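You operate a simulated robot arm through the tools that you are given. There is no shell and no other tool.

Carry out the task below with a simulated two-armed robot. There is one attempt and no reset: what you move stays moved.

## Task
Run the bath at its card's heat and time, then switch it off.
Fine: wait for the green lamp; the lid stays on.

Only the result counts: the job must be done as asked and must still hold three seconds after the hand-in. Knocking over, shifting, dropping, spilling or breaking anything else fails it. Lids that push on must go on centred and level and be pressed home; caps that screw on are set level and turned clockwise until they are tight.

## Robot
Two 7-joint arms with fingered hands on one trunk that stands fixed in place. Base frame: the origin is at the foot of the trunk, x ahead of it, y to its left, z up. Units: m, rad, N and s.
The left shoulder is at [0.07, 0.139, 1.114], the right one opposite. With the tool pointing down near the work surface each hand reaches from about 0.46 to 0.84 m from the base axis, measured 20 degrees to its own side. Payload 3.9 kg a hand.
Tool frame (each hand has its own): the origin (TCP) lies between the finger pads and is the grasp point; the fingertips stand 0.029 m ahead of it; z points along the fingers, y is the line along which they close. Largest opening 0.1 m; the body of the gripper starts 0.034 m behind the TCP. The gripper is a hand of 5 fingers: y runs from the thumb to the fingers, the wrist lies at [-0.015, -0.105, -0.177] in the tool frame.
Orientation is told as [roll, pitch, yaw] about the base's x, y, z axes, in that order, counted from this pose: with the fingers straight down and the wrist toward the robot, the tool's x, y and z point along [0, 1, 0], [1, 0, 0] and [0, 0, -1] of the base frame.

## Interface
- The arms move only by the tool step_arm. It takes "left_motion", "right_motion" or both (then of equal length, played together; a hand with none holds still); each is a list of rows, each a list of 6 numbers: the shift along the tool's x, y, z in m, then the turn, a rotation vector about the tool's x, y, z in rad. In form: [[tx, ty, tz, wx, wy, wz], ...]. A call has 1 to 20 rows; each row is the pose to reach, as a shift and turn from the pose commanded when the call began, along the tool's axes at that moment. Each row takes 0.2 s and may step no farther than 0.05 m and 0.15 rad from the row before; otherwise, the whole call is refused. A pose out of reach is approached as far as the arm can. The call stops where the force on the tool passes 40 N (or 10 N more than at its start, if that is more) or the arm is blocked; 0.2 s more then pass. In this call time passes only in rows, and 0.2 s behind the last. The reply holds the time, the measured pose of the TCP, the force on the tool along the base axes, the opening and the grip force, in the units named above and with some noise, with the torque about the TCP (base axes, N m) and any sound that the robot's microphone picked up, and new pictures: "views" is both (left out), scene, wrist or none (wrist: the cameras of the hands that moved).
- Cameras (640 x 400 px; columns grow to the right, rows downward): "scene" is now at [0.1193, 0.0536, 1.4337]; the picture's right is [0.62, -0.78, 0.00], its down [-0.45, -0.35, -0.82] and it looks along [0.65, 0.51, -0.57] (base axes); focal length 347 px, centre (320, 200). "left" rides on the left gripper at [-0.066, -0.086, -0.121] in its tool frame; the picture's right is [-0.76, -0.31, 0.58], its down [0.59, -0.70, 0.40] and it looks along [0.28, 0.64, 0.71] (tool axes); focal length 247 px, centre (320, 200). "right" rides on the right gripper at [0.066, -0.086, -0.121] in its tool frame; the picture's right is [-0.76, 0.31, -0.58], its down [-0.59, -0.70, 0.40] and it looks along [-0.28, 0.64, 0.71] (tool axes); focal length 247 px, centre (320, 200). There is no depth. A picture from a camera that has moved, and an enlarged one, comes with that camera's place and axes in the base frame and with its lens.
- lift_body(by): slides the trunk up (or, below 0, down) by that many m; the arms and the scene camera ride with it, the base frame stays. It gives what a move gives, with no picture.
- curl_fingers(index, middle, ring, little, thumb_bend, thumb_turn, hand): sets how far each is bent, from 0 (flat) to 1 (curled in); at 0.3 the hand is open as for a grip, at 0.7 the pads meet at the TCP. One left out holds its place. A second passes; each finger stops where it meets its share of the squeeze, and holds until it gets a number again. It is the only way to open and close the hand. It gives what a move gives, with no picture; readings hold the bend of each and the force on index, middle, ring, little, thumb and palm. thumb_turn goes from beside the hand (0) to across from the fingers (1), as for a grip.
- aim_head(pan, tilt): turns the head with the scene camera to pan (to the left, within 1.501 rad either way) and tilt (down, from -0.506 to 1.204), counted from straight ahead of the robot. It gives what a move gives, and a new picture of the scene camera.
- enlarge(camera, box): a new picture of the part [left, top, right, bottom] of that camera's present view, enlarged. It takes no simulated time.
- finish_job(): hands the job in; it is judged then, once.

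Nothing tells you positions but the pictures and the camera data. Unless the task says otherwise, let go and move clear before handing in.

The tools are called after ">>>" as a command line: name --argument value ..., lists and objects as JSON in quotes. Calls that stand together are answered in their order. step_arm: Moves the arms, as the interface text tells. Its arguments: {"type":"object","properties":{"left_motion":{"type":"array","items":{"type":"array","items":{"type":"number"}}},"right_motion":{"type":"array","items":{"type":"array","items":{"type":"number"}}},"views":{"type":"string","enum":["both","scene","wrist","none"]}},"required":[]} The other tools are called the same way: lift_body (by) slides the trunk up or down; curl_fingers (index, middle, ring, little, thumb_bend, thumb_turn, hand) moves the fingers one by one; aim_head (pan, tilt) turns the head that bears the scene camera; enlarge (camera, box) takes an enlarged picture of a part of a camera's view; finish_job () hands the job in.

At the start:

```text
time: 0.0
left_ee_pos: [0.2729, 0.4894, 1.2268]
left_tcp_rot: [0.001, 0.0, 0.671]
left_wrist_force: [0.8, 0.2, -0.2]
left_moment: [-0.03, 0.01, -0.03]
left_gripper_width: 0.0999
left_finger_force: 0.0
left_shape: jaw
left_bend: [0.3, 0.3, 0.3, 0.3, 0.3, 0.98]
left_finger forces: [0.0, 0.0, 0.0, 0.1, 0.1, 0.1]
right_ee_pos: [0.491, 0.1402, 1.2198]
right_tcp_rot: [-0.001, 0.0, 0.671]
right_wrist_force: [-0.5, -0.2, -0.4]
right_moment: [-0.01, -0.03, -0.02]
right_gripper_width: 0.0999
right_finger_force: 0.0
right_shape: jaw
right_bend: [0.3, 0.3, 0.3, 0.3, 0.3, 0.98]
right_finger forces: [0.0, 0.1, 0.0, 0.0, 0.1, 0.0]
trunk travel left (down, up): [-0.756, 0.084]
head pan, tilt: [0.668, 0.604]
```

scene: 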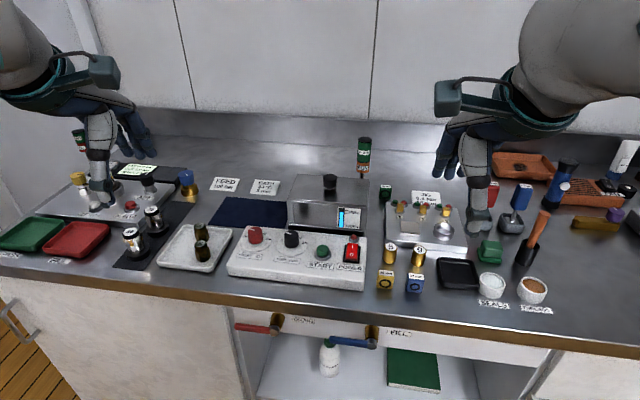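
right: 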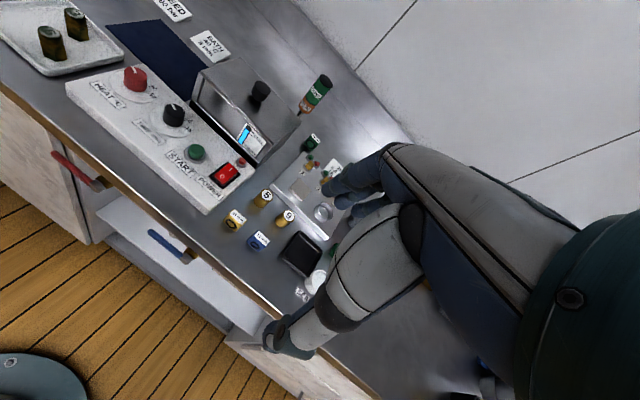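
left: 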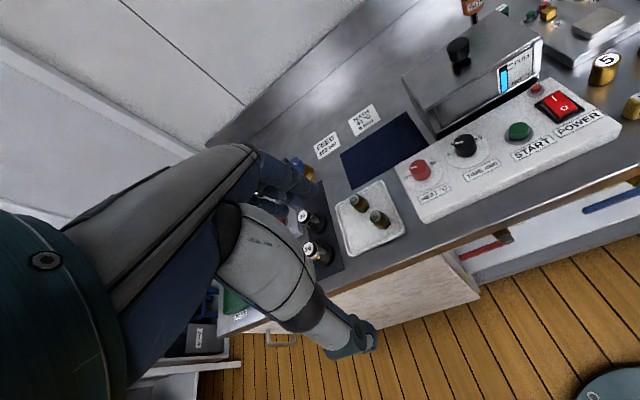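

I see a bench with a water bath (box with lid and knob), and a panel in front with HEAT, TIME knobs, START button and POWER switch. I'll enlarge the pictures to read the cards and dials.

>>> enlarge --camera "scene" --box '[220, 220, 380, 300]'

>>> enlarge --camera "scene" --box '[200, 165, 300, 215]'

>>> enlarge --camera "left" --box '[300, 90, 420, 170]'

>>> enlarge --camera "left" --box '[390, 30, 630, 230]'

>>> enlarge --camera "right" --box '[60, 40, 300, 220]'

```text
4.00 times, centred on (300, 260) of scene
camera zoom: at [0.1193, 0.0536, 1.4337], right [0.62, -0.78, 0.0], down [-0.45, -0.35, -0.82], along [0.65, 0.51, -0.57], focal length 1387 px, centre (400, -40)
```

zoom: 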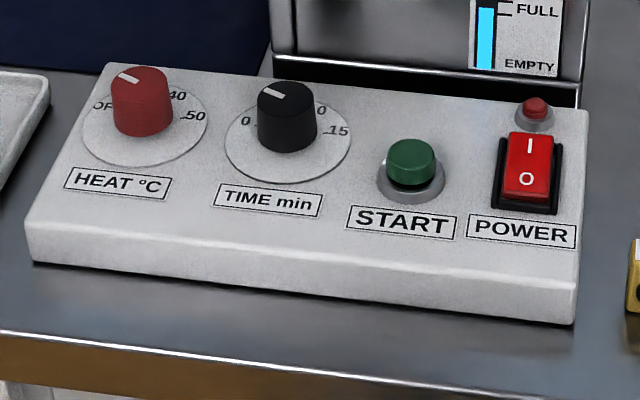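

```text
6.40 times, centred on (250, 190) of scene
camera zoom: at [0.1193, 0.0536, 1.4337], right [0.62, -0.78, 0.0], down [-0.45, -0.35, -0.82], along [0.65, 0.51, -0.57], focal length 2219 px, centre (768, 264)
```

zoom: 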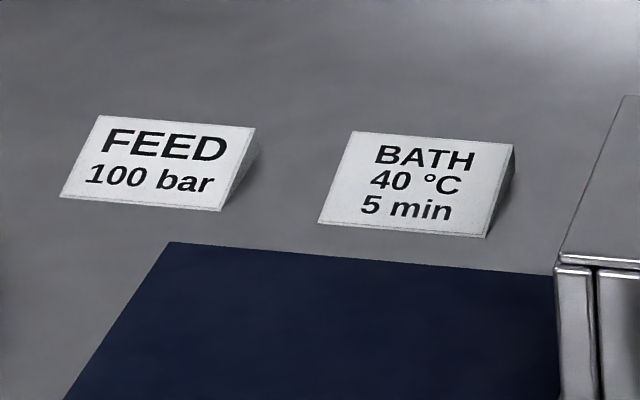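

```text
5.00 times, centred on (360, 130) of left
camera zoom: at [0.2455, 0.3855, 1.3492], right [0.23, -0.78, -0.58], down [-0.92, 0.02, -0.4], along [0.33, 0.62, -0.71], focal length 1235 px, centre (120, 550)
```

zoom: 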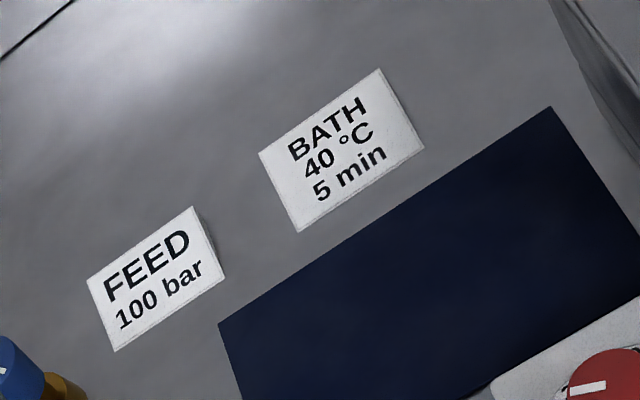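

```text
2.00 times, centred on (510, 130) of left
camera zoom: at [0.2455, 0.3855, 1.3492], right [0.23, -0.78, -0.58], down [-0.92, 0.02, -0.4], along [0.33, 0.62, -0.71], focal length 494 px, centre (-60, 340)
```

zoom: 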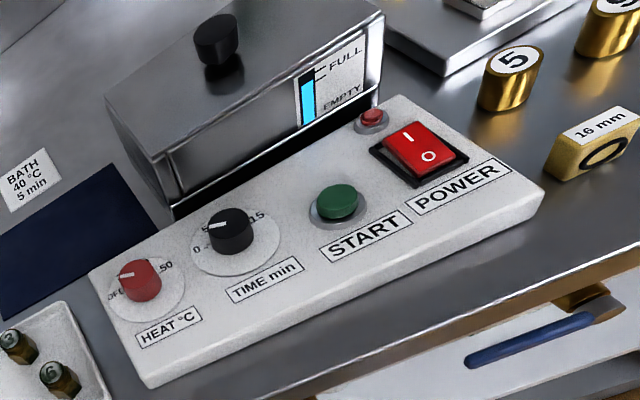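

```text
2.22 times, centred on (180, 130) of right
camera zoom: at [0.3831, 0.1385, 1.3403], right [0.71, -0.4, 0.58], down [-0.19, -0.9, -0.4], along [0.68, 0.18, -0.71], focal length 549 px, centre (631, 356)
```

zoom: 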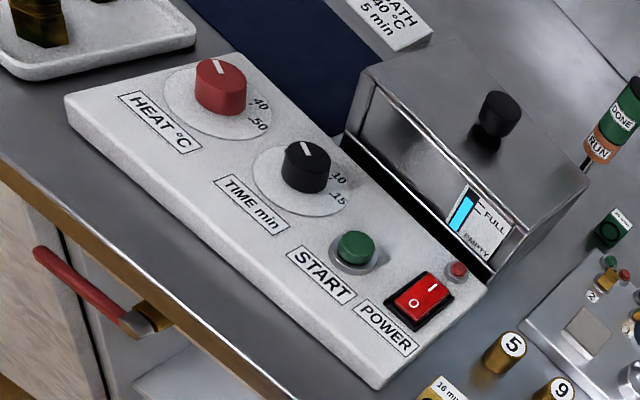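

The card says BATH: 40 °C, 5 min. Now I need to see the dials, the rocker and the lamp stack in detail.

>>> enlarge --camera "scene" --box '[232, 225, 312, 275]'

>>> enlarge --camera "scene" --box '[310, 230, 374, 270]'

>>> enlarge --camera "scene" --box '[280, 130, 408, 210]'

>>> enlarge --camera "left" --box '[400, 120, 496, 180]'

>>> enlarge --camera "right" --box '[100, 50, 228, 130]'

>>> enlarge --camera "right" --box '[170, 130, 266, 190]'

```text
8.00 times, centred on (272, 250) of scene
camera zoom: at [0.1193, 0.0536, 1.4337], right [0.62, -0.78, 0.0], down [-0.45, -0.35, -0.82], along [0.65, 0.51, -0.57], focal length 2774 px, centre (704, -200)
```

zoom: 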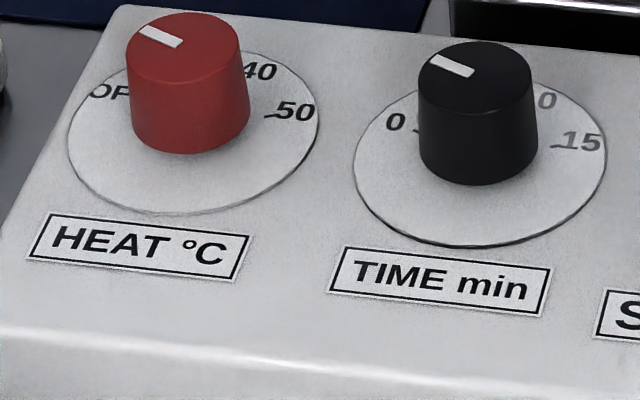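

```text
10.00 times, centred on (342, 250) of scene
camera zoom: at [0.1193, 0.0536, 1.4337], right [0.62, -0.78, 0.0], down [-0.45, -0.35, -0.82], along [0.65, 0.51, -0.57], focal length 3467 px, centre (100, -300)
```

zoom: 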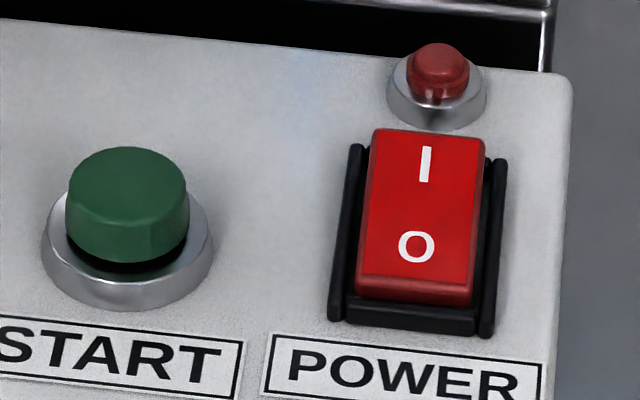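

```text
5.00 times, centred on (344, 170) of scene
camera zoom: at [0.1193, 0.0536, 1.4337], right [0.62, -0.78, 0.0], down [-0.45, -0.35, -0.82], along [0.65, 0.51, -0.57], focal length 1734 px, centre (200, 350)
```

zoom: 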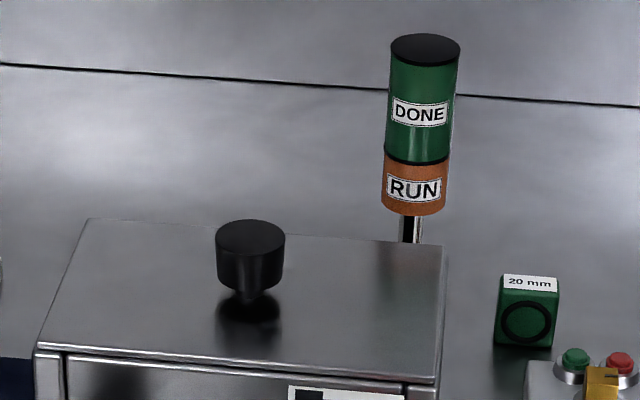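

```text
6.67 times, centred on (448, 150) of left
camera zoom: at [0.2455, 0.3855, 1.3492], right [0.23, -0.78, -0.58], down [-0.92, 0.02, -0.4], along [0.33, 0.62, -0.71], focal length 1646 px, centre (-533, 533)
```

zoom: 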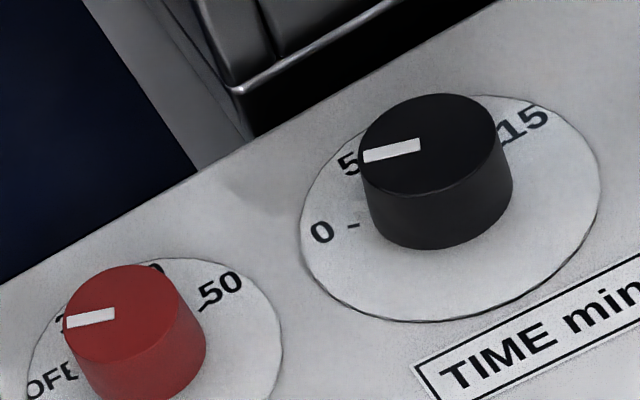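

```text
5.00 times, centred on (164, 90) of right
camera zoom: at [0.3831, 0.1385, 1.3403], right [0.71, -0.4, 0.58], down [-0.19, -0.9, -0.4], along [0.68, 0.18, -0.71], focal length 1235 px, centre (1100, 750)
```

zoom: 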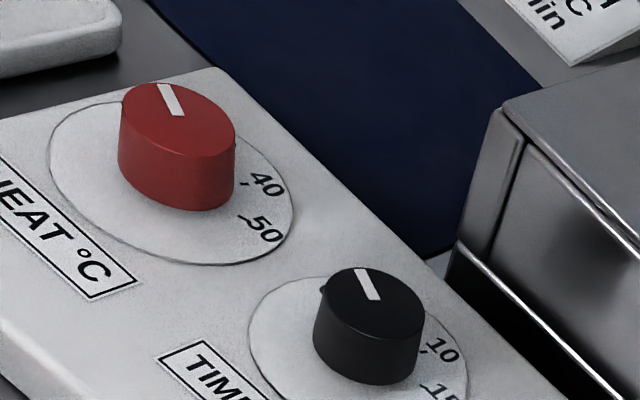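

```text
6.67 times, centred on (218, 160) of right
camera zoom: at [0.3831, 0.1385, 1.3403], right [0.71, -0.4, 0.58], down [-0.19, -0.9, -0.4], along [0.68, 0.18, -0.71], focal length 1646 px, centre (1000, 467)
```

zoom: 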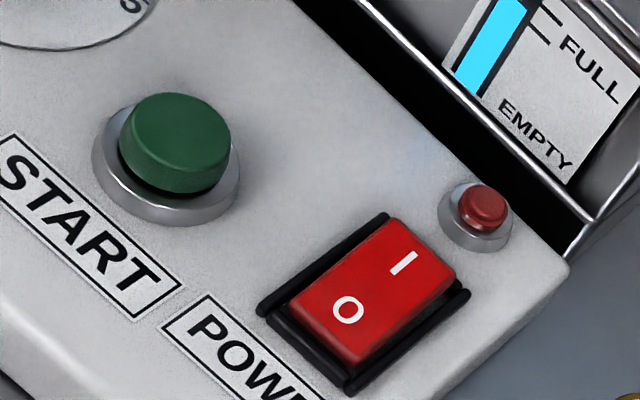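

The bath card reads 40 °C / 5 min; both dials seem to stand at OFF and 0, and the power rocker looks off. I'll look at the left hand to learn how its fingers lie.

>>> aim_head --pan 1.2 --tilt 0.45

```text
time: 0.9
left_ee_pos: [0.2717, 0.4882, 1.2282]
left_tcp_rot: [0.0, 0.0, 0.671]
left_wrist_force: [0.3, 0.3, 0.4]
left_moment: [0.01, 0.02, 0.01]
left_gripper_width: 0.0998
left_finger_force: 0.1
left_shape: jaw
left_bend: [0.3, 0.3, 0.3, 0.3, 0.3, 0.98]
left_finger forces: [0.0, 0.0, 0.0, 0.0, 0.0, 0.1]
right_ee_pos: [0.4909, 0.1407, 1.2204]
right_tcp_rot: [0.0, 0.001, 0.67]
right_wrist_force: [-0.4, 1.1, -0.2]
right_moment: [0.05, -0.02, 0.0]
right_gripper_width: 0.0996
right_finger_force: 0.0
right_shape: jaw
right_bend: [0.3, 0.3, 0.3, 0.3, 0.3, 0.98]
right_finger forces: [0.0, 0.1, 0.0, 0.0, 0.0, 0.1]
trunk travel left (down, up): [-0.756, 0.084]
head pan, tilt: [1.201, 0.45]
camera scene: at [0.0835, 0.0845, 1.4475], right [0.93, -0.36, 0.0], down [-0.16, -0.41, -0.9], along [0.33, 0.84, -0.44], focal length 347 px, centre (320, 200)
```

scene: 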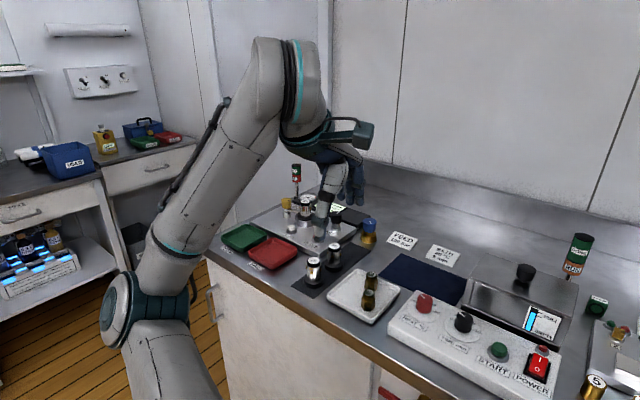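

I can see the left hand at the left of the panel. I'll enlarge it, first as it stands open.

>>> enlarge --camera "scene" --box '[270, 100, 430, 260]'

>>> enlarge --camera "left" --box '[200, 120, 400, 280]'

```text
2.50 times, centred on (350, 180) of scene
camera zoom: at [0.0835, 0.0845, 1.4475], right [0.93, -0.36, 0.0], down [-0.16, -0.41, -0.9], along [0.33, 0.84, -0.44], focal length 867 px, centre (245, 250)
```

zoom: 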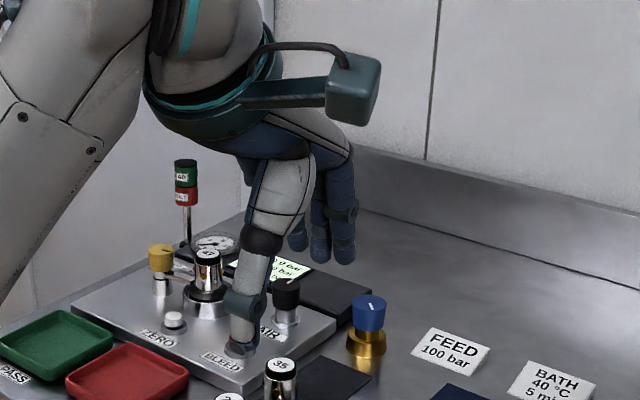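

```text
2.50 times, centred on (300, 200) of left
camera zoom: at [0.2455, 0.3855, 1.3492], right [0.23, -0.78, -0.58], down [-0.92, 0.02, -0.4], along [0.33, 0.62, -0.71], focal length 617 px, centre (370, 200)
```

zoom: 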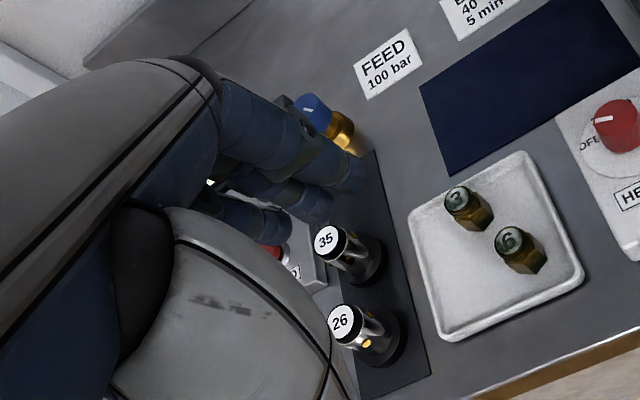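

The thumb is on the near side and the fingers on the far side. I'll try a pointing shape: index straight, the others curled in.

>>> curl_fingers --hand "left" --index 0.0 --middle 1.0 --ring 1.0 --little 1.0 --thumb_bend 0.6 --thumb_turn 0.0

>>> enlarge --camera "scene" --box '[270, 100, 430, 260]'

>>> enlarge --camera "left" --box '[200, 120, 400, 280]'

```text
time: 1.9
left_ee_pos: [0.2728, 0.4897, 1.2279]
left_tcp_rot: [0.0, 0.0, 0.67]
left_wrist_force: [0.4, 0.2, 0.6]
left_moment: [-0.02, 0.03, -0.02]
left_gripper_width: 0.1111
left_finger_force: 0.0
left_shape: fingers
left_bend: [0.0, 1.0, 1.0, 1.0, 0.6, 0.0]
left_finger forces: [0.1, 0.1, 0.1, 0.1, 0.0, 0.0]
right_ee_pos: [0.4914, 0.1417, 1.22]
right_tcp_rot: [0.001, -0.002, 0.671]
right_wrist_force: [-0.9, 0.5, -0.3]
right_moment: [-0.03, 0.04, 0.0]
right_gripper_width: 0.0997
right_finger_force: 0.0
right_shape: jaw
right_bend: [0.3, 0.3, 0.3, 0.3, 0.3, 0.98]
right_finger forces: [0.0, 0.0, 0.1, 0.0, 0.1, 0.0]
trunk travel left (down, up): [-0.756, 0.084]
head pan, tilt: [1.201, 0.45]
```

```text
2.50 times, centred on (350, 180) of scene
camera zoom: at [0.0834, 0.0846, 1.4475], right [0.93, -0.36, 0.0], down [-0.16, -0.41, -0.9], along [0.33, 0.84, -0.44], focal length 867 px, centre (245, 250)
```

zoom: 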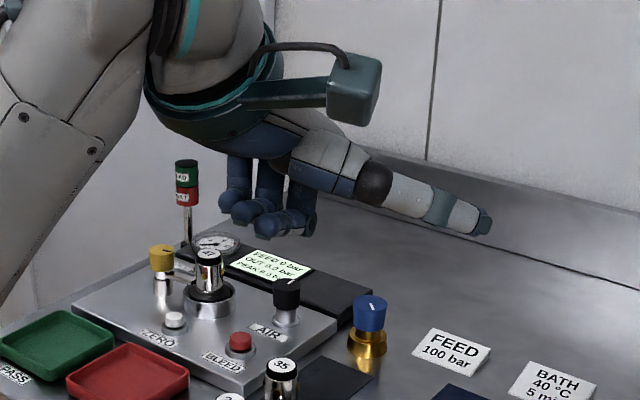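

```text
2.50 times, centred on (300, 200) of left
camera zoom: at [0.2455, 0.3855, 1.3492], right [0.23, -0.78, -0.58], down [-0.92, 0.02, -0.4], along [0.33, 0.62, -0.71], focal length 617 px, centre (370, 200)
```

zoom: 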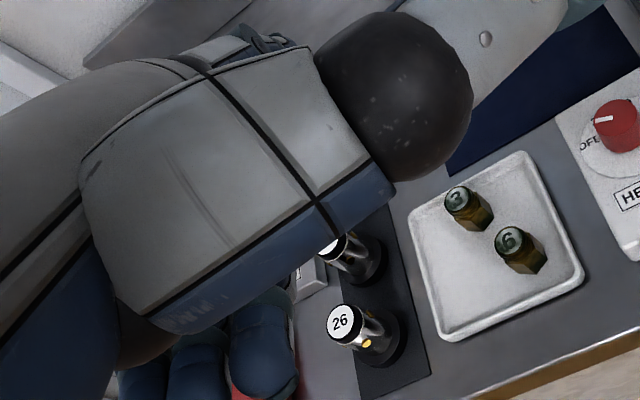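

Curled fingers hang down near the palm and the thumb at turn 0 sticks out sideways. I'll try the index at mid-bend with the thumb turned across and flat.

>>> curl_fingers --hand "left" --index 0.5 --middle 1.0 --ring 1.0 --little 1.0 --thumb_bend 0.0 --thumb_turn 0.0

>>> enlarge --camera "scene" --box '[270, 100, 430, 260]'

>>> enlarge --camera "left" --box '[0, 0, 640, 400]'

```text
time: 3.0
left_ee_pos: [0.2729, 0.4896, 1.2273]
left_tcp_rot: [0.0, 0.001, 0.67]
left_wrist_force: [0.3, 0.3, 1.2]
left_moment: [-0.01, -0.02, 0.01]
left_gripper_width: 0.1343
left_finger_force: 0.1
left_shape: fingers
left_bend: [0.5, 1.0, 1.0, 1.0, 0.0, 0.0]
left_finger forces: [0.0, 0.0, 0.0, 0.0, 0.0, 0.0]
right_ee_pos: [0.4902, 0.1409, 1.22]
right_tcp_rot: [0.0, 0.0, 0.671]
right_wrist_force: [-0.2, -0.1, -0.4]
right_moment: [-0.03, -0.02, -0.01]
right_gripper_width: 0.0999
right_finger_force: 0.1
right_shape: jaw
right_bend: [0.3, 0.3, 0.3, 0.3, 0.3, 0.98]
right_finger forces: [0.0, 0.0, 0.0, 0.0, 0.0, 0.0]
trunk travel left (down, up): [-0.756, 0.084]
head pan, tilt: [1.201, 0.45]
```

```text
2.50 times, centred on (350, 180) of scene
camera zoom: at [0.0833, 0.0846, 1.4475], right [0.93, -0.36, 0.0], down [-0.16, -0.41, -0.9], along [0.33, 0.84, -0.44], focal length 867 px, centre (245, 250)
```

zoom: 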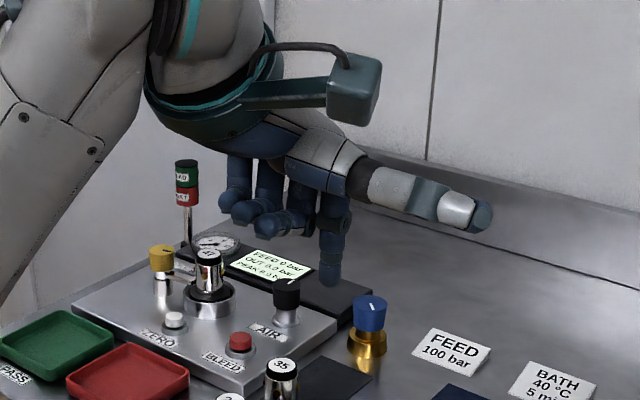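

```text
1.00 times, centred on (320, 200) of left (not enlarged: the box is as wide or as high as the picture)
camera zoom: at [0.2455, 0.3855, 1.3493], right [0.23, -0.78, -0.58], down [-0.92, 0.02, -0.4], along [0.33, 0.62, -0.71], focal length 247 px, centre (320, 200)
```

zoom: 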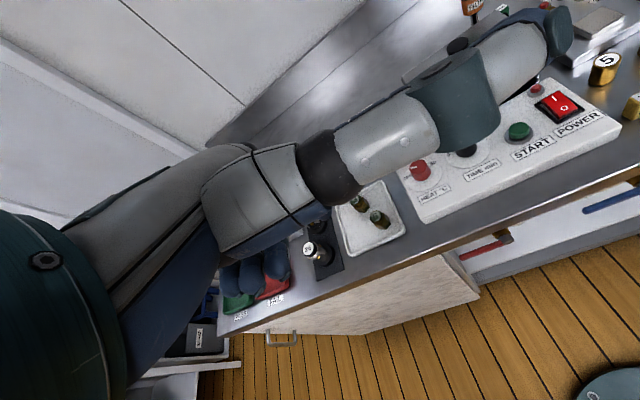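

Index at 0.5 points straight down with the other fingers tucked about 5 cm higher, a good pressing shape. I'll take another view of the panel to triangulate the controls.

>>> enlarge --camera "scene" --box '[380, 270, 588, 400]'

>>> aim_head --pan 0.65 --tilt 0.85

>>> enlarge --camera "scene" --box '[220, 110, 380, 210]'

```text
3.08 times, centred on (484, 335) of scene
camera zoom: at [0.0833, 0.0846, 1.4475], right [0.93, -0.36, 0.0], down [-0.16, -0.41, -0.9], along [0.33, 0.84, -0.44], focal length 1067 px, centre (-185, -215)
```

zoom: 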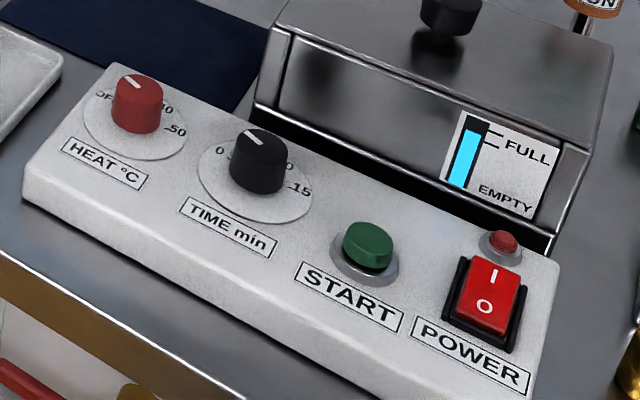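

```text
time: 3.9
left_ee_pos: [0.2708, 0.4898, 1.2264]
left_tcp_rot: [0.0, 0.002, 0.671]
left_wrist_force: [0.1, 0.3, 0.4]
left_moment: [0.02, 0.0, 0.02]
left_gripper_width: 0.134
left_finger_force: 0.1
left_shape: fingers
left_bend: [0.5, 1.0, 1.0, 1.0, 0.0, 0.0]
left_finger forces: [0.1, 0.0, 0.1, 0.0, 0.1, 0.1]
right_ee_pos: [0.4925, 0.1412, 1.2205]
right_tcp_rot: [0.0, 0.0, 0.671]
right_wrist_force: [0.5, 0.0, -0.6]
right_moment: [-0.02, -0.03, -0.01]
right_gripper_width: 0.0994
right_finger_force: 0.1
right_shape: jaw
right_bend: [0.3, 0.3, 0.3, 0.3, 0.3, 0.98]
right_finger forces: [0.0, 0.1, 0.0, 0.1, 0.0, 0.0]
trunk travel left (down, up): [-0.756, 0.084]
head pan, tilt: [0.649, 0.85]
camera scene: at [0.1123, 0.0463, 1.4131], right [0.61, -0.8, 0.0], down [-0.6, -0.45, -0.66], along [0.53, 0.4, -0.75], focal length 347 px, centre (320, 200)
```

scene: 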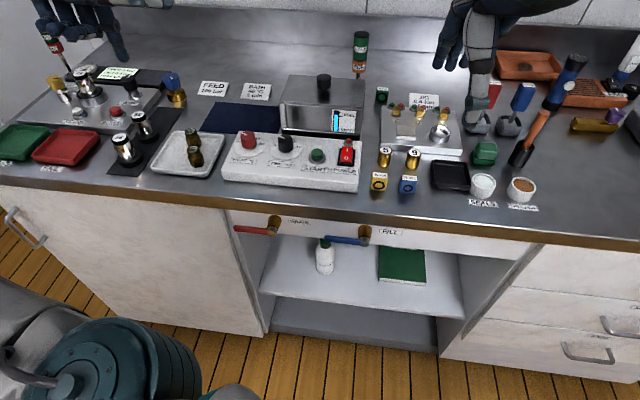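

```text
4.00 times, centred on (300, 160) of scene
camera zoom: at [0.1123, 0.0463, 1.4131], right [0.61, -0.8, 0.0], down [-0.6, -0.45, -0.66], along [0.53, 0.4, -0.75], focal length 1387 px, centre (400, 360)
```

zoom: 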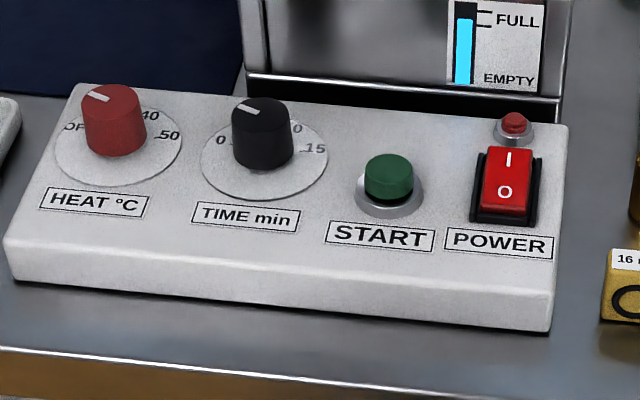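

I've triangulated: panel top z≈0.928, HEAT knob ≈(0.483,0.518), TIME ≈(0.524,0.449), START ≈(0.541,0.380) with its top at z≈0.945, and the rocker ≈(0.573,0.328). I'll zoom in further to measure the pointer and mark angles.

>>> enlarge --camera "scene" --box '[228, 125, 276, 155]'

>>> enlarge --camera "scene" --box '[264, 130, 312, 160]'

>>> enlarge --camera "scene" --box '[322, 130, 370, 170]'

>>> enlarge --camera "scene" --box '[270, 60, 390, 140]'

```text
13.33 times, centred on (252, 140) of scene
camera zoom: at [0.1123, 0.0463, 1.4131], right [0.61, -0.8, 0.0], down [-0.6, -0.45, -0.66], along [0.53, 0.4, -0.75], focal length 4623 px, centre (1227, 1000)
```

zoom: 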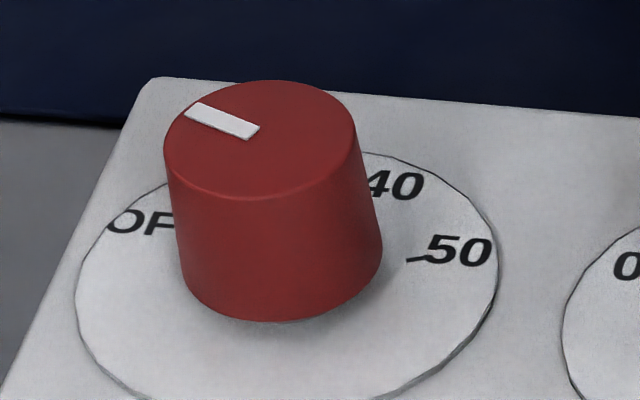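

```text
13.33 times, centred on (288, 145) of scene
camera zoom: at [0.1123, 0.0463, 1.4131], right [0.61, -0.8, 0.0], down [-0.6, -0.45, -0.66], along [0.53, 0.4, -0.75], focal length 4623 px, centre (747, 933)
```

zoom: 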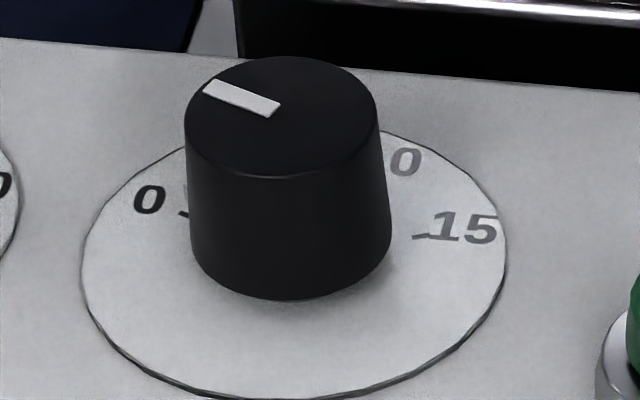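

```text
10.00 times, centred on (346, 150) of scene
camera zoom: at [0.1123, 0.0463, 1.4131], right [0.61, -0.8, 0.0], down [-0.6, -0.45, -0.66], along [0.53, 0.4, -0.75], focal length 3467 px, centre (60, 700)
```

zoom: 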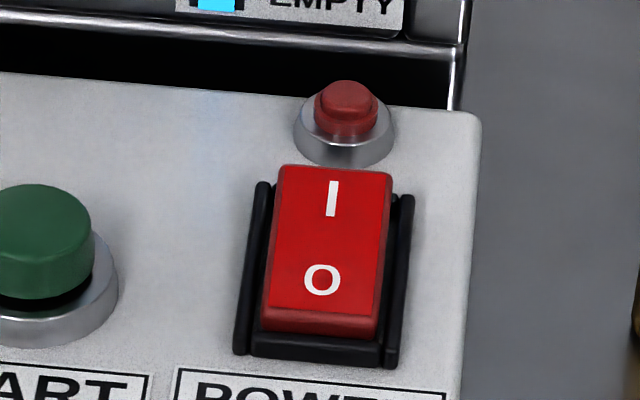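

```text
5.00 times, centred on (330, 100) of scene
camera zoom: at [0.1123, 0.0463, 1.4131], right [0.61, -0.8, 0.0], down [-0.6, -0.45, -0.66], along [0.53, 0.4, -0.75], focal length 1734 px, centre (270, 700)
```

zoom: 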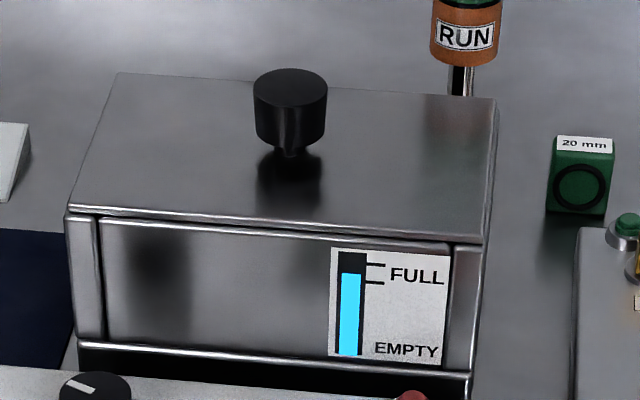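

The dial marks lie about 47° apart: OFF/0 at about −70° and 40 at about +23°. So HEAT must turn about 94° clockwise and TIME about 47°. I'll shape the left hand into a three-finger pinch and raise the view to check it.

>>> curl_fingers --hand "left" --index 0.42 --middle 0.42 --ring 1.0 --little 1.0 --thumb_bend 0.42 --thumb_turn 0.98

>>> aim_head --pan 0.9 --tilt 0.5

>>> enlarge --camera "scene" --box '[130, 50, 330, 200]'

>>> enlarge --camera "left" --box '[160, 120, 400, 280]'

```text
time: 4.9
left_ee_pos: [0.2723, 0.4889, 1.2271]
left_tcp_rot: [0.0, 0.001, 0.67]
left_wrist_force: [-0.2, -0.1, 0.6]
left_moment: [0.0, 0.0, 0.01]
left_gripper_width: 0.07
left_finger_force: 0.1
left_shape: fingers
left_bend: [0.42, 0.42, 1.0, 1.0, 0.42, 0.97]
left_finger forces: [0.0, 0.0, 0.1, 0.0, 0.0, 0.0]
right_ee_pos: [0.4901, 0.1423, 1.22]
right_tcp_rot: [-0.001, 0.0, 0.67]
right_wrist_force: [-0.1, 0.0, 0.0]
right_moment: [-0.02, 0.04, 0.02]
right_gripper_width: 0.0998
right_finger_force: 0.1
right_shape: jaw
right_bend: [0.3, 0.3, 0.3, 0.3, 0.3, 0.98]
right_finger forces: [0.1, 0.0, 0.0, 0.0, 0.0, 0.0]
trunk travel left (down, up): [-0.756, 0.084]
head pan, tilt: [0.649, 0.85]
```

```text
time: 5.8
left_ee_pos: [0.2723, 0.4889, 1.2273]
left_tcp_rot: [-0.001, 0.0, 0.671]
left_wrist_force: [0.0, 0.0, -0.8]
left_moment: [0.02, 0.02, 0.0]
left_gripper_width: 0.07
left_finger_force: 0.1
left_shape: fingers
left_bend: [0.42, 0.42, 1.0, 1.0, 0.42, 0.97]
left_finger forces: [0.0, 0.0, 0.0, 0.0, 0.1, 0.1]
right_ee_pos: [0.4914, 0.1416, 1.2206]
right_tcp_rot: [0.0, 0.0, 0.669]
right_wrist_force: [-0.2, -0.8, 0.5]
right_moment: [0.01, -0.01, -0.01]
right_gripper_width: 0.0997
right_finger_force: 0.0
right_shape: jaw
right_bend: [0.3, 0.3, 0.3, 0.3, 0.3, 0.98]
right_finger forces: [0.1, 0.1, 0.0, 0.0, 0.0, 0.0]
trunk travel left (down, up): [-0.756, 0.084]
head pan, tilt: [0.901, 0.499]
camera scene: at [0.1067, 0.0701, 1.443], right [0.78, -0.62, 0.0], down [-0.3, -0.38, -0.88], along [0.55, 0.69, -0.48], focal length 347 px, centre (320, 200)
```

scene: 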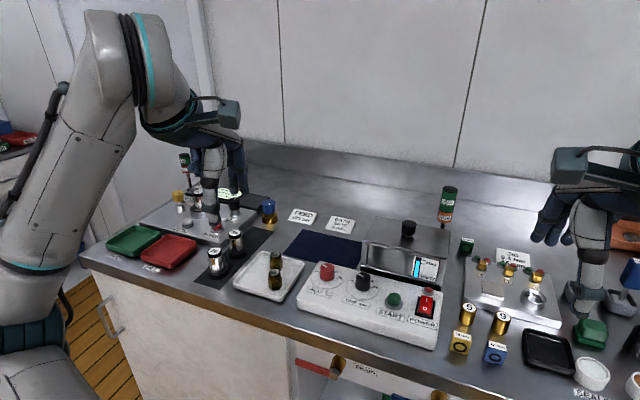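

```text
2.67 times, centred on (230, 125) of scene
camera zoom: at [0.1067, 0.0701, 1.443], right [0.78, -0.62, 0.0], down [-0.3, -0.38, -0.88], along [0.55, 0.69, -0.48], focal length 924 px, centre (560, 400)
```

zoom: 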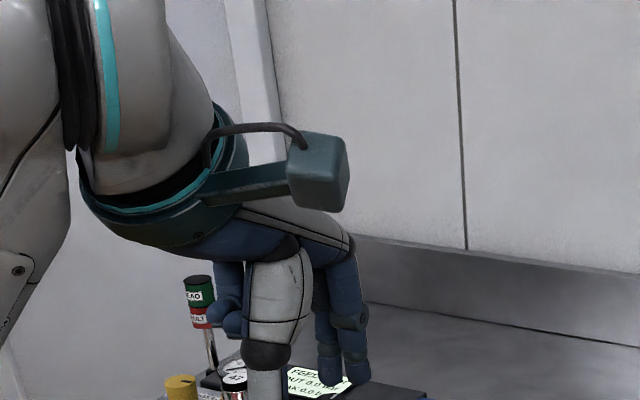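

```text
2.50 times, centred on (280, 200) of left
camera zoom: at [0.2455, 0.3855, 1.3493], right [0.23, -0.78, -0.58], down [-0.92, 0.02, -0.4], along [0.33, 0.62, -0.71], focal length 617 px, centre (420, 200)
```

zoom: 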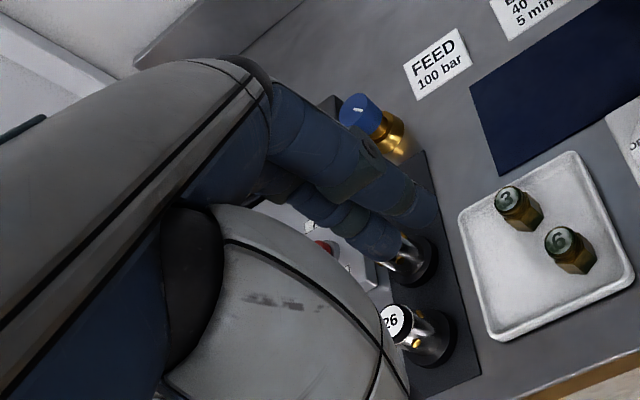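

The pinch shape looks right, with the ring and little fingers tucked up. Now I'll carry the left hand above the HEAT knob, turning it about 75° clockwise on the way.

>>> step_arm --left_motion '[[-0.0121, 0.0204, 0.011, 0, 0, 0.146], [-0.0241, 0.0408, 0.022, 0, 0, 0.293], [-0.0362, 0.0611, 0.032, 0, 0, 0.439], [-0.0483, 0.0815, 0.043, 0, 0, 0.585], [-0.0603, 0.1019, 0.054, 0, 0, 0.732], [-0.0724, 0.1223, 0.065, 0, 0, 0.878], [-0.0845, 0.1426, 0.075, 0, 0, 1.024], [-0.0965, 0.163, 0.086, 0, 0, 1.171], [-0.1086, 0.1834, 0.097, 0, 0, 1.317]]' --views "both"

```text
time: 7.8
left_ee_pos: [0.4851, 0.5183, 1.1298]
left_tcp_rot: [0.0, -0.001, -0.646]
left_wrist_force: [-0.3, 0.6, -0.1]
left_moment: [-0.04, 0.03, 0.0]
left_gripper_width: 0.0702
left_finger_force: 0.0
left_shape: fingers
left_bend: [0.42, 0.42, 1.0, 1.0, 0.42, 0.97]
left_finger forces: [0.0, 0.0, 0.0, 0.1, 0.1, 0.0]
right_ee_pos: [0.4919, 0.1408, 1.2199]
right_tcp_rot: [-0.001, -0.002, 0.67]
right_wrist_force: [-0.5, 0.3, -0.4]
right_moment: [0.0, 0.01, -0.02]
right_gripper_width: 0.0996
right_finger_force: 0.0
right_shape: jaw
right_bend: [0.3, 0.3, 0.3, 0.3, 0.3, 0.98]
right_finger forces: [0.0, 0.0, 0.0, 0.0, 0.1, 0.1]
trunk travel left (down, up): [-0.756, 0.084]
head pan, tilt: [0.901, 0.499]
camera scene: at [0.1082, 0.0701, 1.4429], right [0.78, -0.62, 0.0], down [-0.3, -0.38, -0.88], along [0.54, 0.69, -0.48], focal length 347 px, centre (320, 200)
camera left: at [0.3767, 0.5184, 1.2511], right [-0.7, -0.42, -0.58], down [-0.2, 0.89, -0.4], along [0.68, -0.16, -0.71], focal length 247 px, centre (320, 200)
```

scene: 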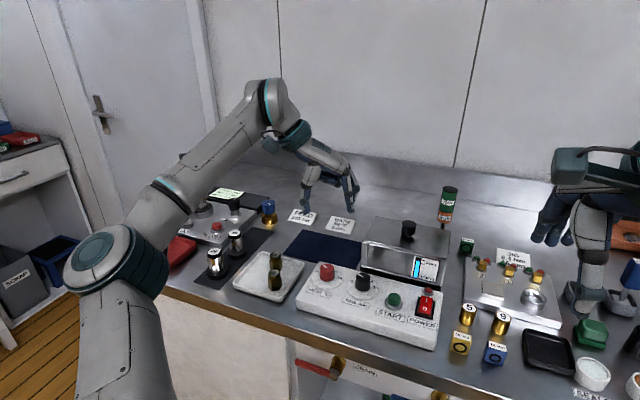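
left: 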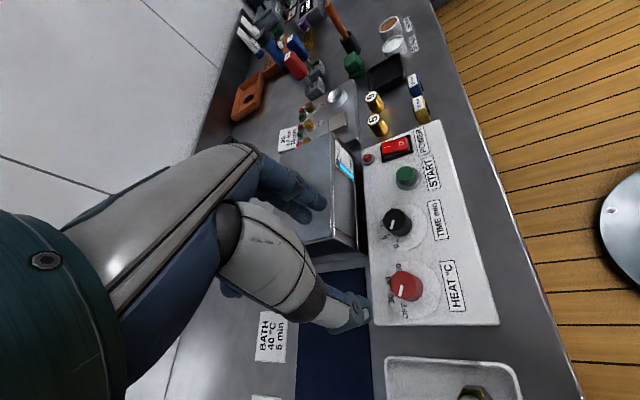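

The hand got there with ease, and the left wrist camera now sees the whole panel. I'll enlarge that view to refine the knob and mark positions.

>>> enlarge --camera "left" --box '[340, 180, 500, 330]'

>>> enlarge --camera "left" --box '[350, 110, 460, 190]'

>>> enlarge --camera "left" --box '[180, 130, 420, 340]'

```text
2.67 times, centred on (420, 255) of left
camera zoom: at [0.3767, 0.5184, 1.2511], right [-0.7, -0.42, -0.58], down [-0.2, 0.89, -0.4], along [0.68, -0.16, -0.71], focal length 659 px, centre (53, 53)
```

zoom: 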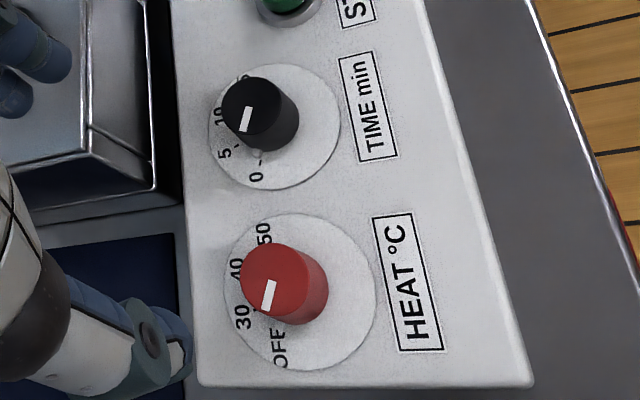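

```text
5.00 times, centred on (405, 150) of left
camera zoom: at [0.3767, 0.5184, 1.2511], right [-0.7, -0.42, -0.58], down [-0.2, 0.89, -0.4], along [0.68, -0.16, -0.71], focal length 1235 px, centre (-105, 450)
```

zoom: 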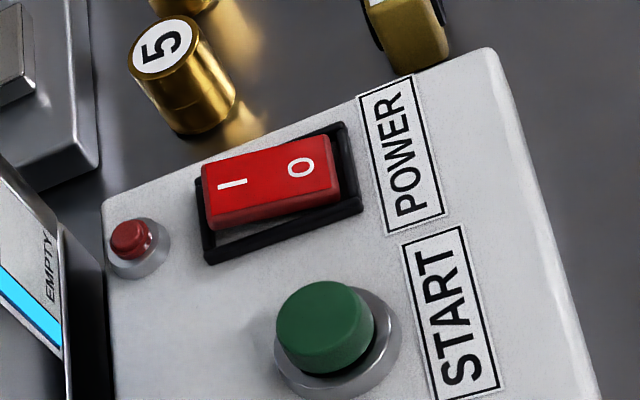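

```text
1.90 times, centred on (300, 235) of left
camera zoom: at [0.3767, 0.5184, 1.2511], right [-0.7, -0.42, -0.58], down [-0.2, 0.89, -0.4], along [0.68, -0.16, -0.71], focal length 470 px, centre (358, 133)
```

zoom: 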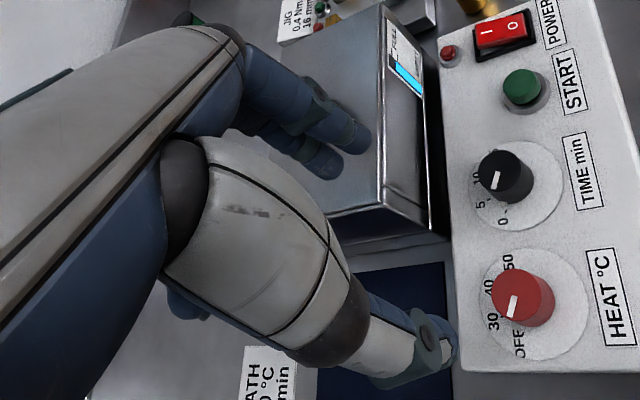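

The marks read OFF/30/40/50 and 0/5/10/15, the pointers stand at OFF and 0, and the rocker is pressed at O (off). I'll tilt the hand back from the bath by 0.3 rad, lower it part way over HEAT, and check the view.

>>> step_arm --left_motion '[[-0.0031, -0.0008, 0.033, 0, 0.1, 0], [-0.0062, -0.0016, 0.066, 0, 0.2, 0], [-0.0093, -0.0023, 0.0998, 0, 0.3, 0]]' --views "both"

>>> enlarge --camera "scene" --box '[260, 150, 460, 340]'

>>> enlarge --camera "left" --box '[160, 120, 480, 320]'

```text
time: 8.6
left_ee_pos: [0.475, 0.5129, 1.0306]
left_tcp_rot: [0.302, -0.001, -0.648]
left_wrist_force: [0.1, -0.3, 0.1]
left_moment: [0.02, 0.01, -0.01]
left_gripper_width: 0.0701
left_finger_force: 0.0
left_shape: fingers
left_bend: [0.42, 0.42, 1.0, 1.0, 0.42, 0.97]
left_finger forces: [0.1, 0.1, 0.0, 0.0, 0.2, 0.1]
right_ee_pos: [0.4904, 0.1403, 1.2207]
right_tcp_rot: [0.0, 0.001, 0.67]
right_wrist_force: [0.2, 0.0, 1.3]
right_moment: [0.01, -0.02, -0.02]
right_gripper_width: 0.0998
right_finger_force: 0.1
right_shape: jaw
right_bend: [0.3, 0.3, 0.3, 0.3, 0.3, 0.98]
right_finger forces: [0.1, 0.1, 0.0, 0.1, 0.0, 0.0]
trunk travel left (down, up): [-0.756, 0.084]
head pan, tilt: [0.901, 0.499]
camera scene: at [0.106, 0.0706, 1.4432], right [0.78, -0.62, 0.0], down [-0.3, -0.38, -0.88], along [0.55, 0.69, -0.48], focal length 347 px, centre (320, 200)
camera left: at [0.3471, 0.4863, 1.1282], right [-0.58, -0.26, -0.78], down [-0.15, 0.97, -0.21], along [0.8, 0.0, -0.6], focal length 247 px, centre (320, 200)
```

scene: 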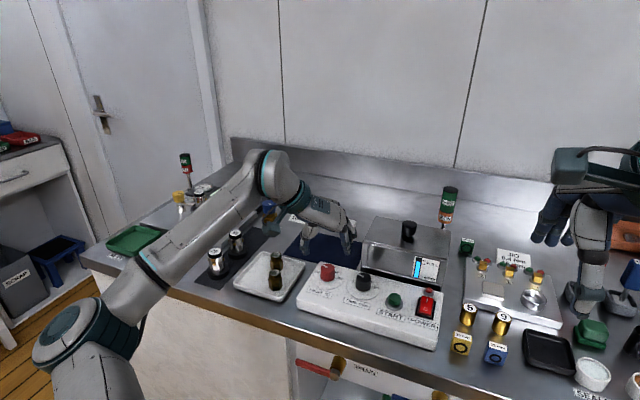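
left: 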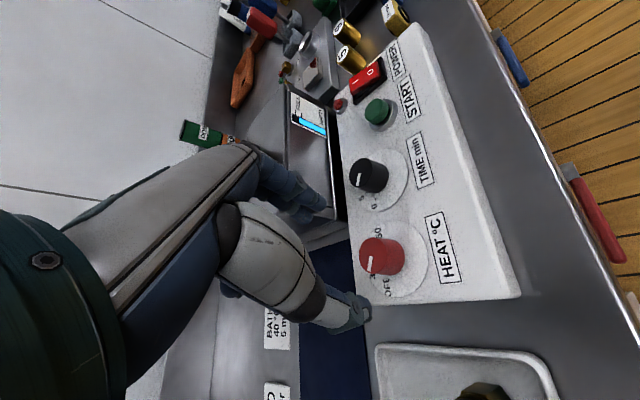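

```text
2.11 times, centred on (360, 245) of scene
camera zoom: at [0.106, 0.0706, 1.4432], right [0.78, -0.62, 0.0], down [-0.3, -0.38, -0.88], along [0.55, 0.69, -0.48], focal length 730 px, centre (236, 105)
```

zoom: 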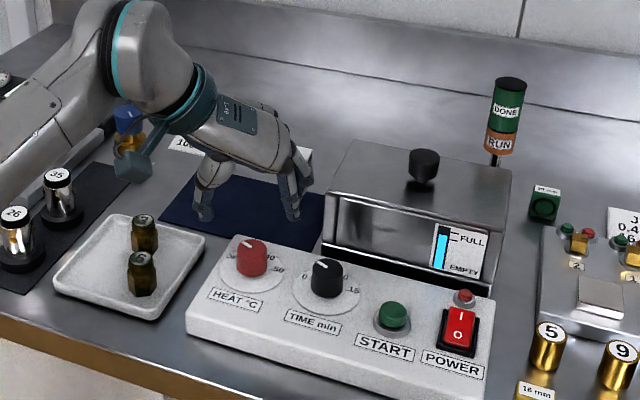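

```text
2.00 times, centred on (320, 220) of left
camera zoom: at [0.3471, 0.4863, 1.1282], right [-0.58, -0.26, -0.78], down [-0.15, 0.97, -0.21], along [0.8, 0.0, -0.6], focal length 494 px, centre (320, 160)
```

zoom: 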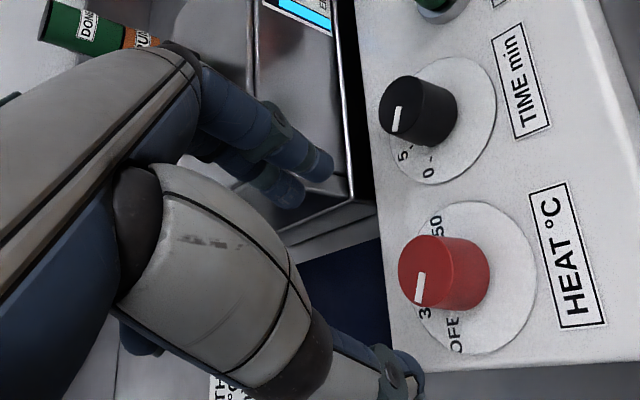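

The hand's fingers and thumb straddle the line above the HEAT knob as predicted. Before descending I'll rehearse the 47° turn about the vertical at this height, to see the arm can make it.

>>> step_arm --left_motion '[[0.0001, -0.0011, 0.0, -0.0405, 0, 0.1309], [0.0003, -0.0022, 0.0001, -0.0807, 0, 0.2608], [0.0006, -0.0032, 0.0002, -0.1212, 0, 0.3917], [0.0011, -0.0042, 0.0003, -0.1616, 0, 0.5226], [0.0017, -0.0051, 0.0005, -0.2018, 0, 0.6525], [0.0024, -0.0058, 0.0008, -0.2423, 0, 0.7833]]' --views "both"

```text
time: 9.9
left_ee_pos: [0.4724, 0.5153, 1.0303]
left_tcp_rot: [0.3, 0.0, -1.467]
left_wrist_force: [-0.6, -0.7, 0.5]
left_moment: [0.03, 0.02, 0.0]
left_gripper_width: 0.0702
left_finger_force: 0.1
left_shape: fingers
left_bend: [0.42, 0.42, 1.0, 1.0, 0.42, 0.97]
left_finger forces: [0.0, 0.0, 0.0, 0.1, 0.0, 0.0]
right_ee_pos: [0.4917, 0.141, 1.2205]
right_tcp_rot: [0.0, -0.001, 0.671]
right_wrist_force: [-0.5, 1.3, 0.4]
right_moment: [0.03, 0.04, 0.0]
right_gripper_width: 0.0998
right_finger_force: 0.1
right_shape: jaw
right_bend: [0.3, 0.3, 0.3, 0.3, 0.3, 0.98]
right_finger forces: [0.0, 0.0, 0.1, 0.0, 0.0, 0.0]
trunk travel left (down, up): [-0.756, 0.084]
head pan, tilt: [0.901, 0.499]
camera scene: at [0.1072, 0.07, 1.443], right [0.78, -0.62, 0.0], down [-0.3, -0.38, -0.88], along [0.55, 0.69, -0.48], focal length 347 px, centre (320, 200)
camera left: at [0.3663, 0.5933, 1.1277], right [-0.58, 0.25, -0.78], down [0.61, 0.77, -0.21], along [0.54, -0.59, -0.6], focal length 247 px, centre (320, 200)
```

scene: 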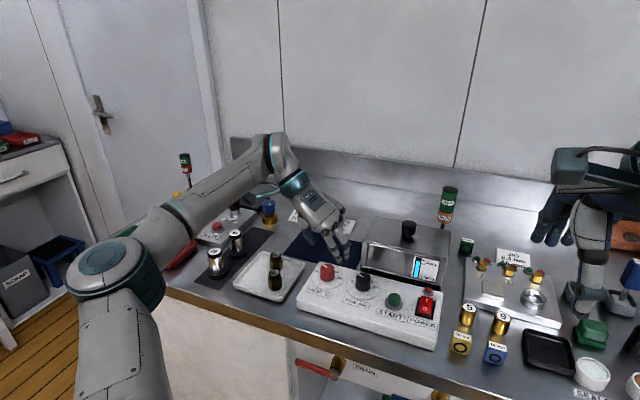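
left: 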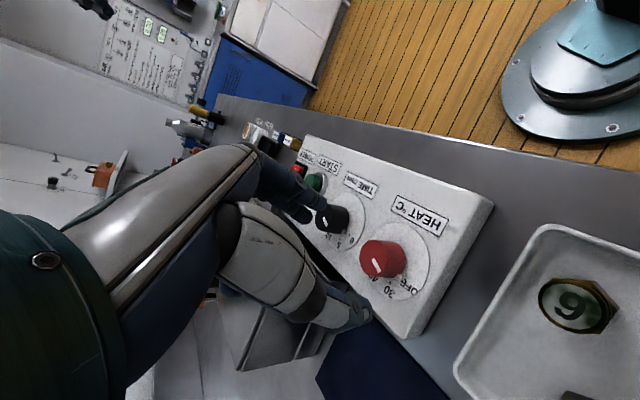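

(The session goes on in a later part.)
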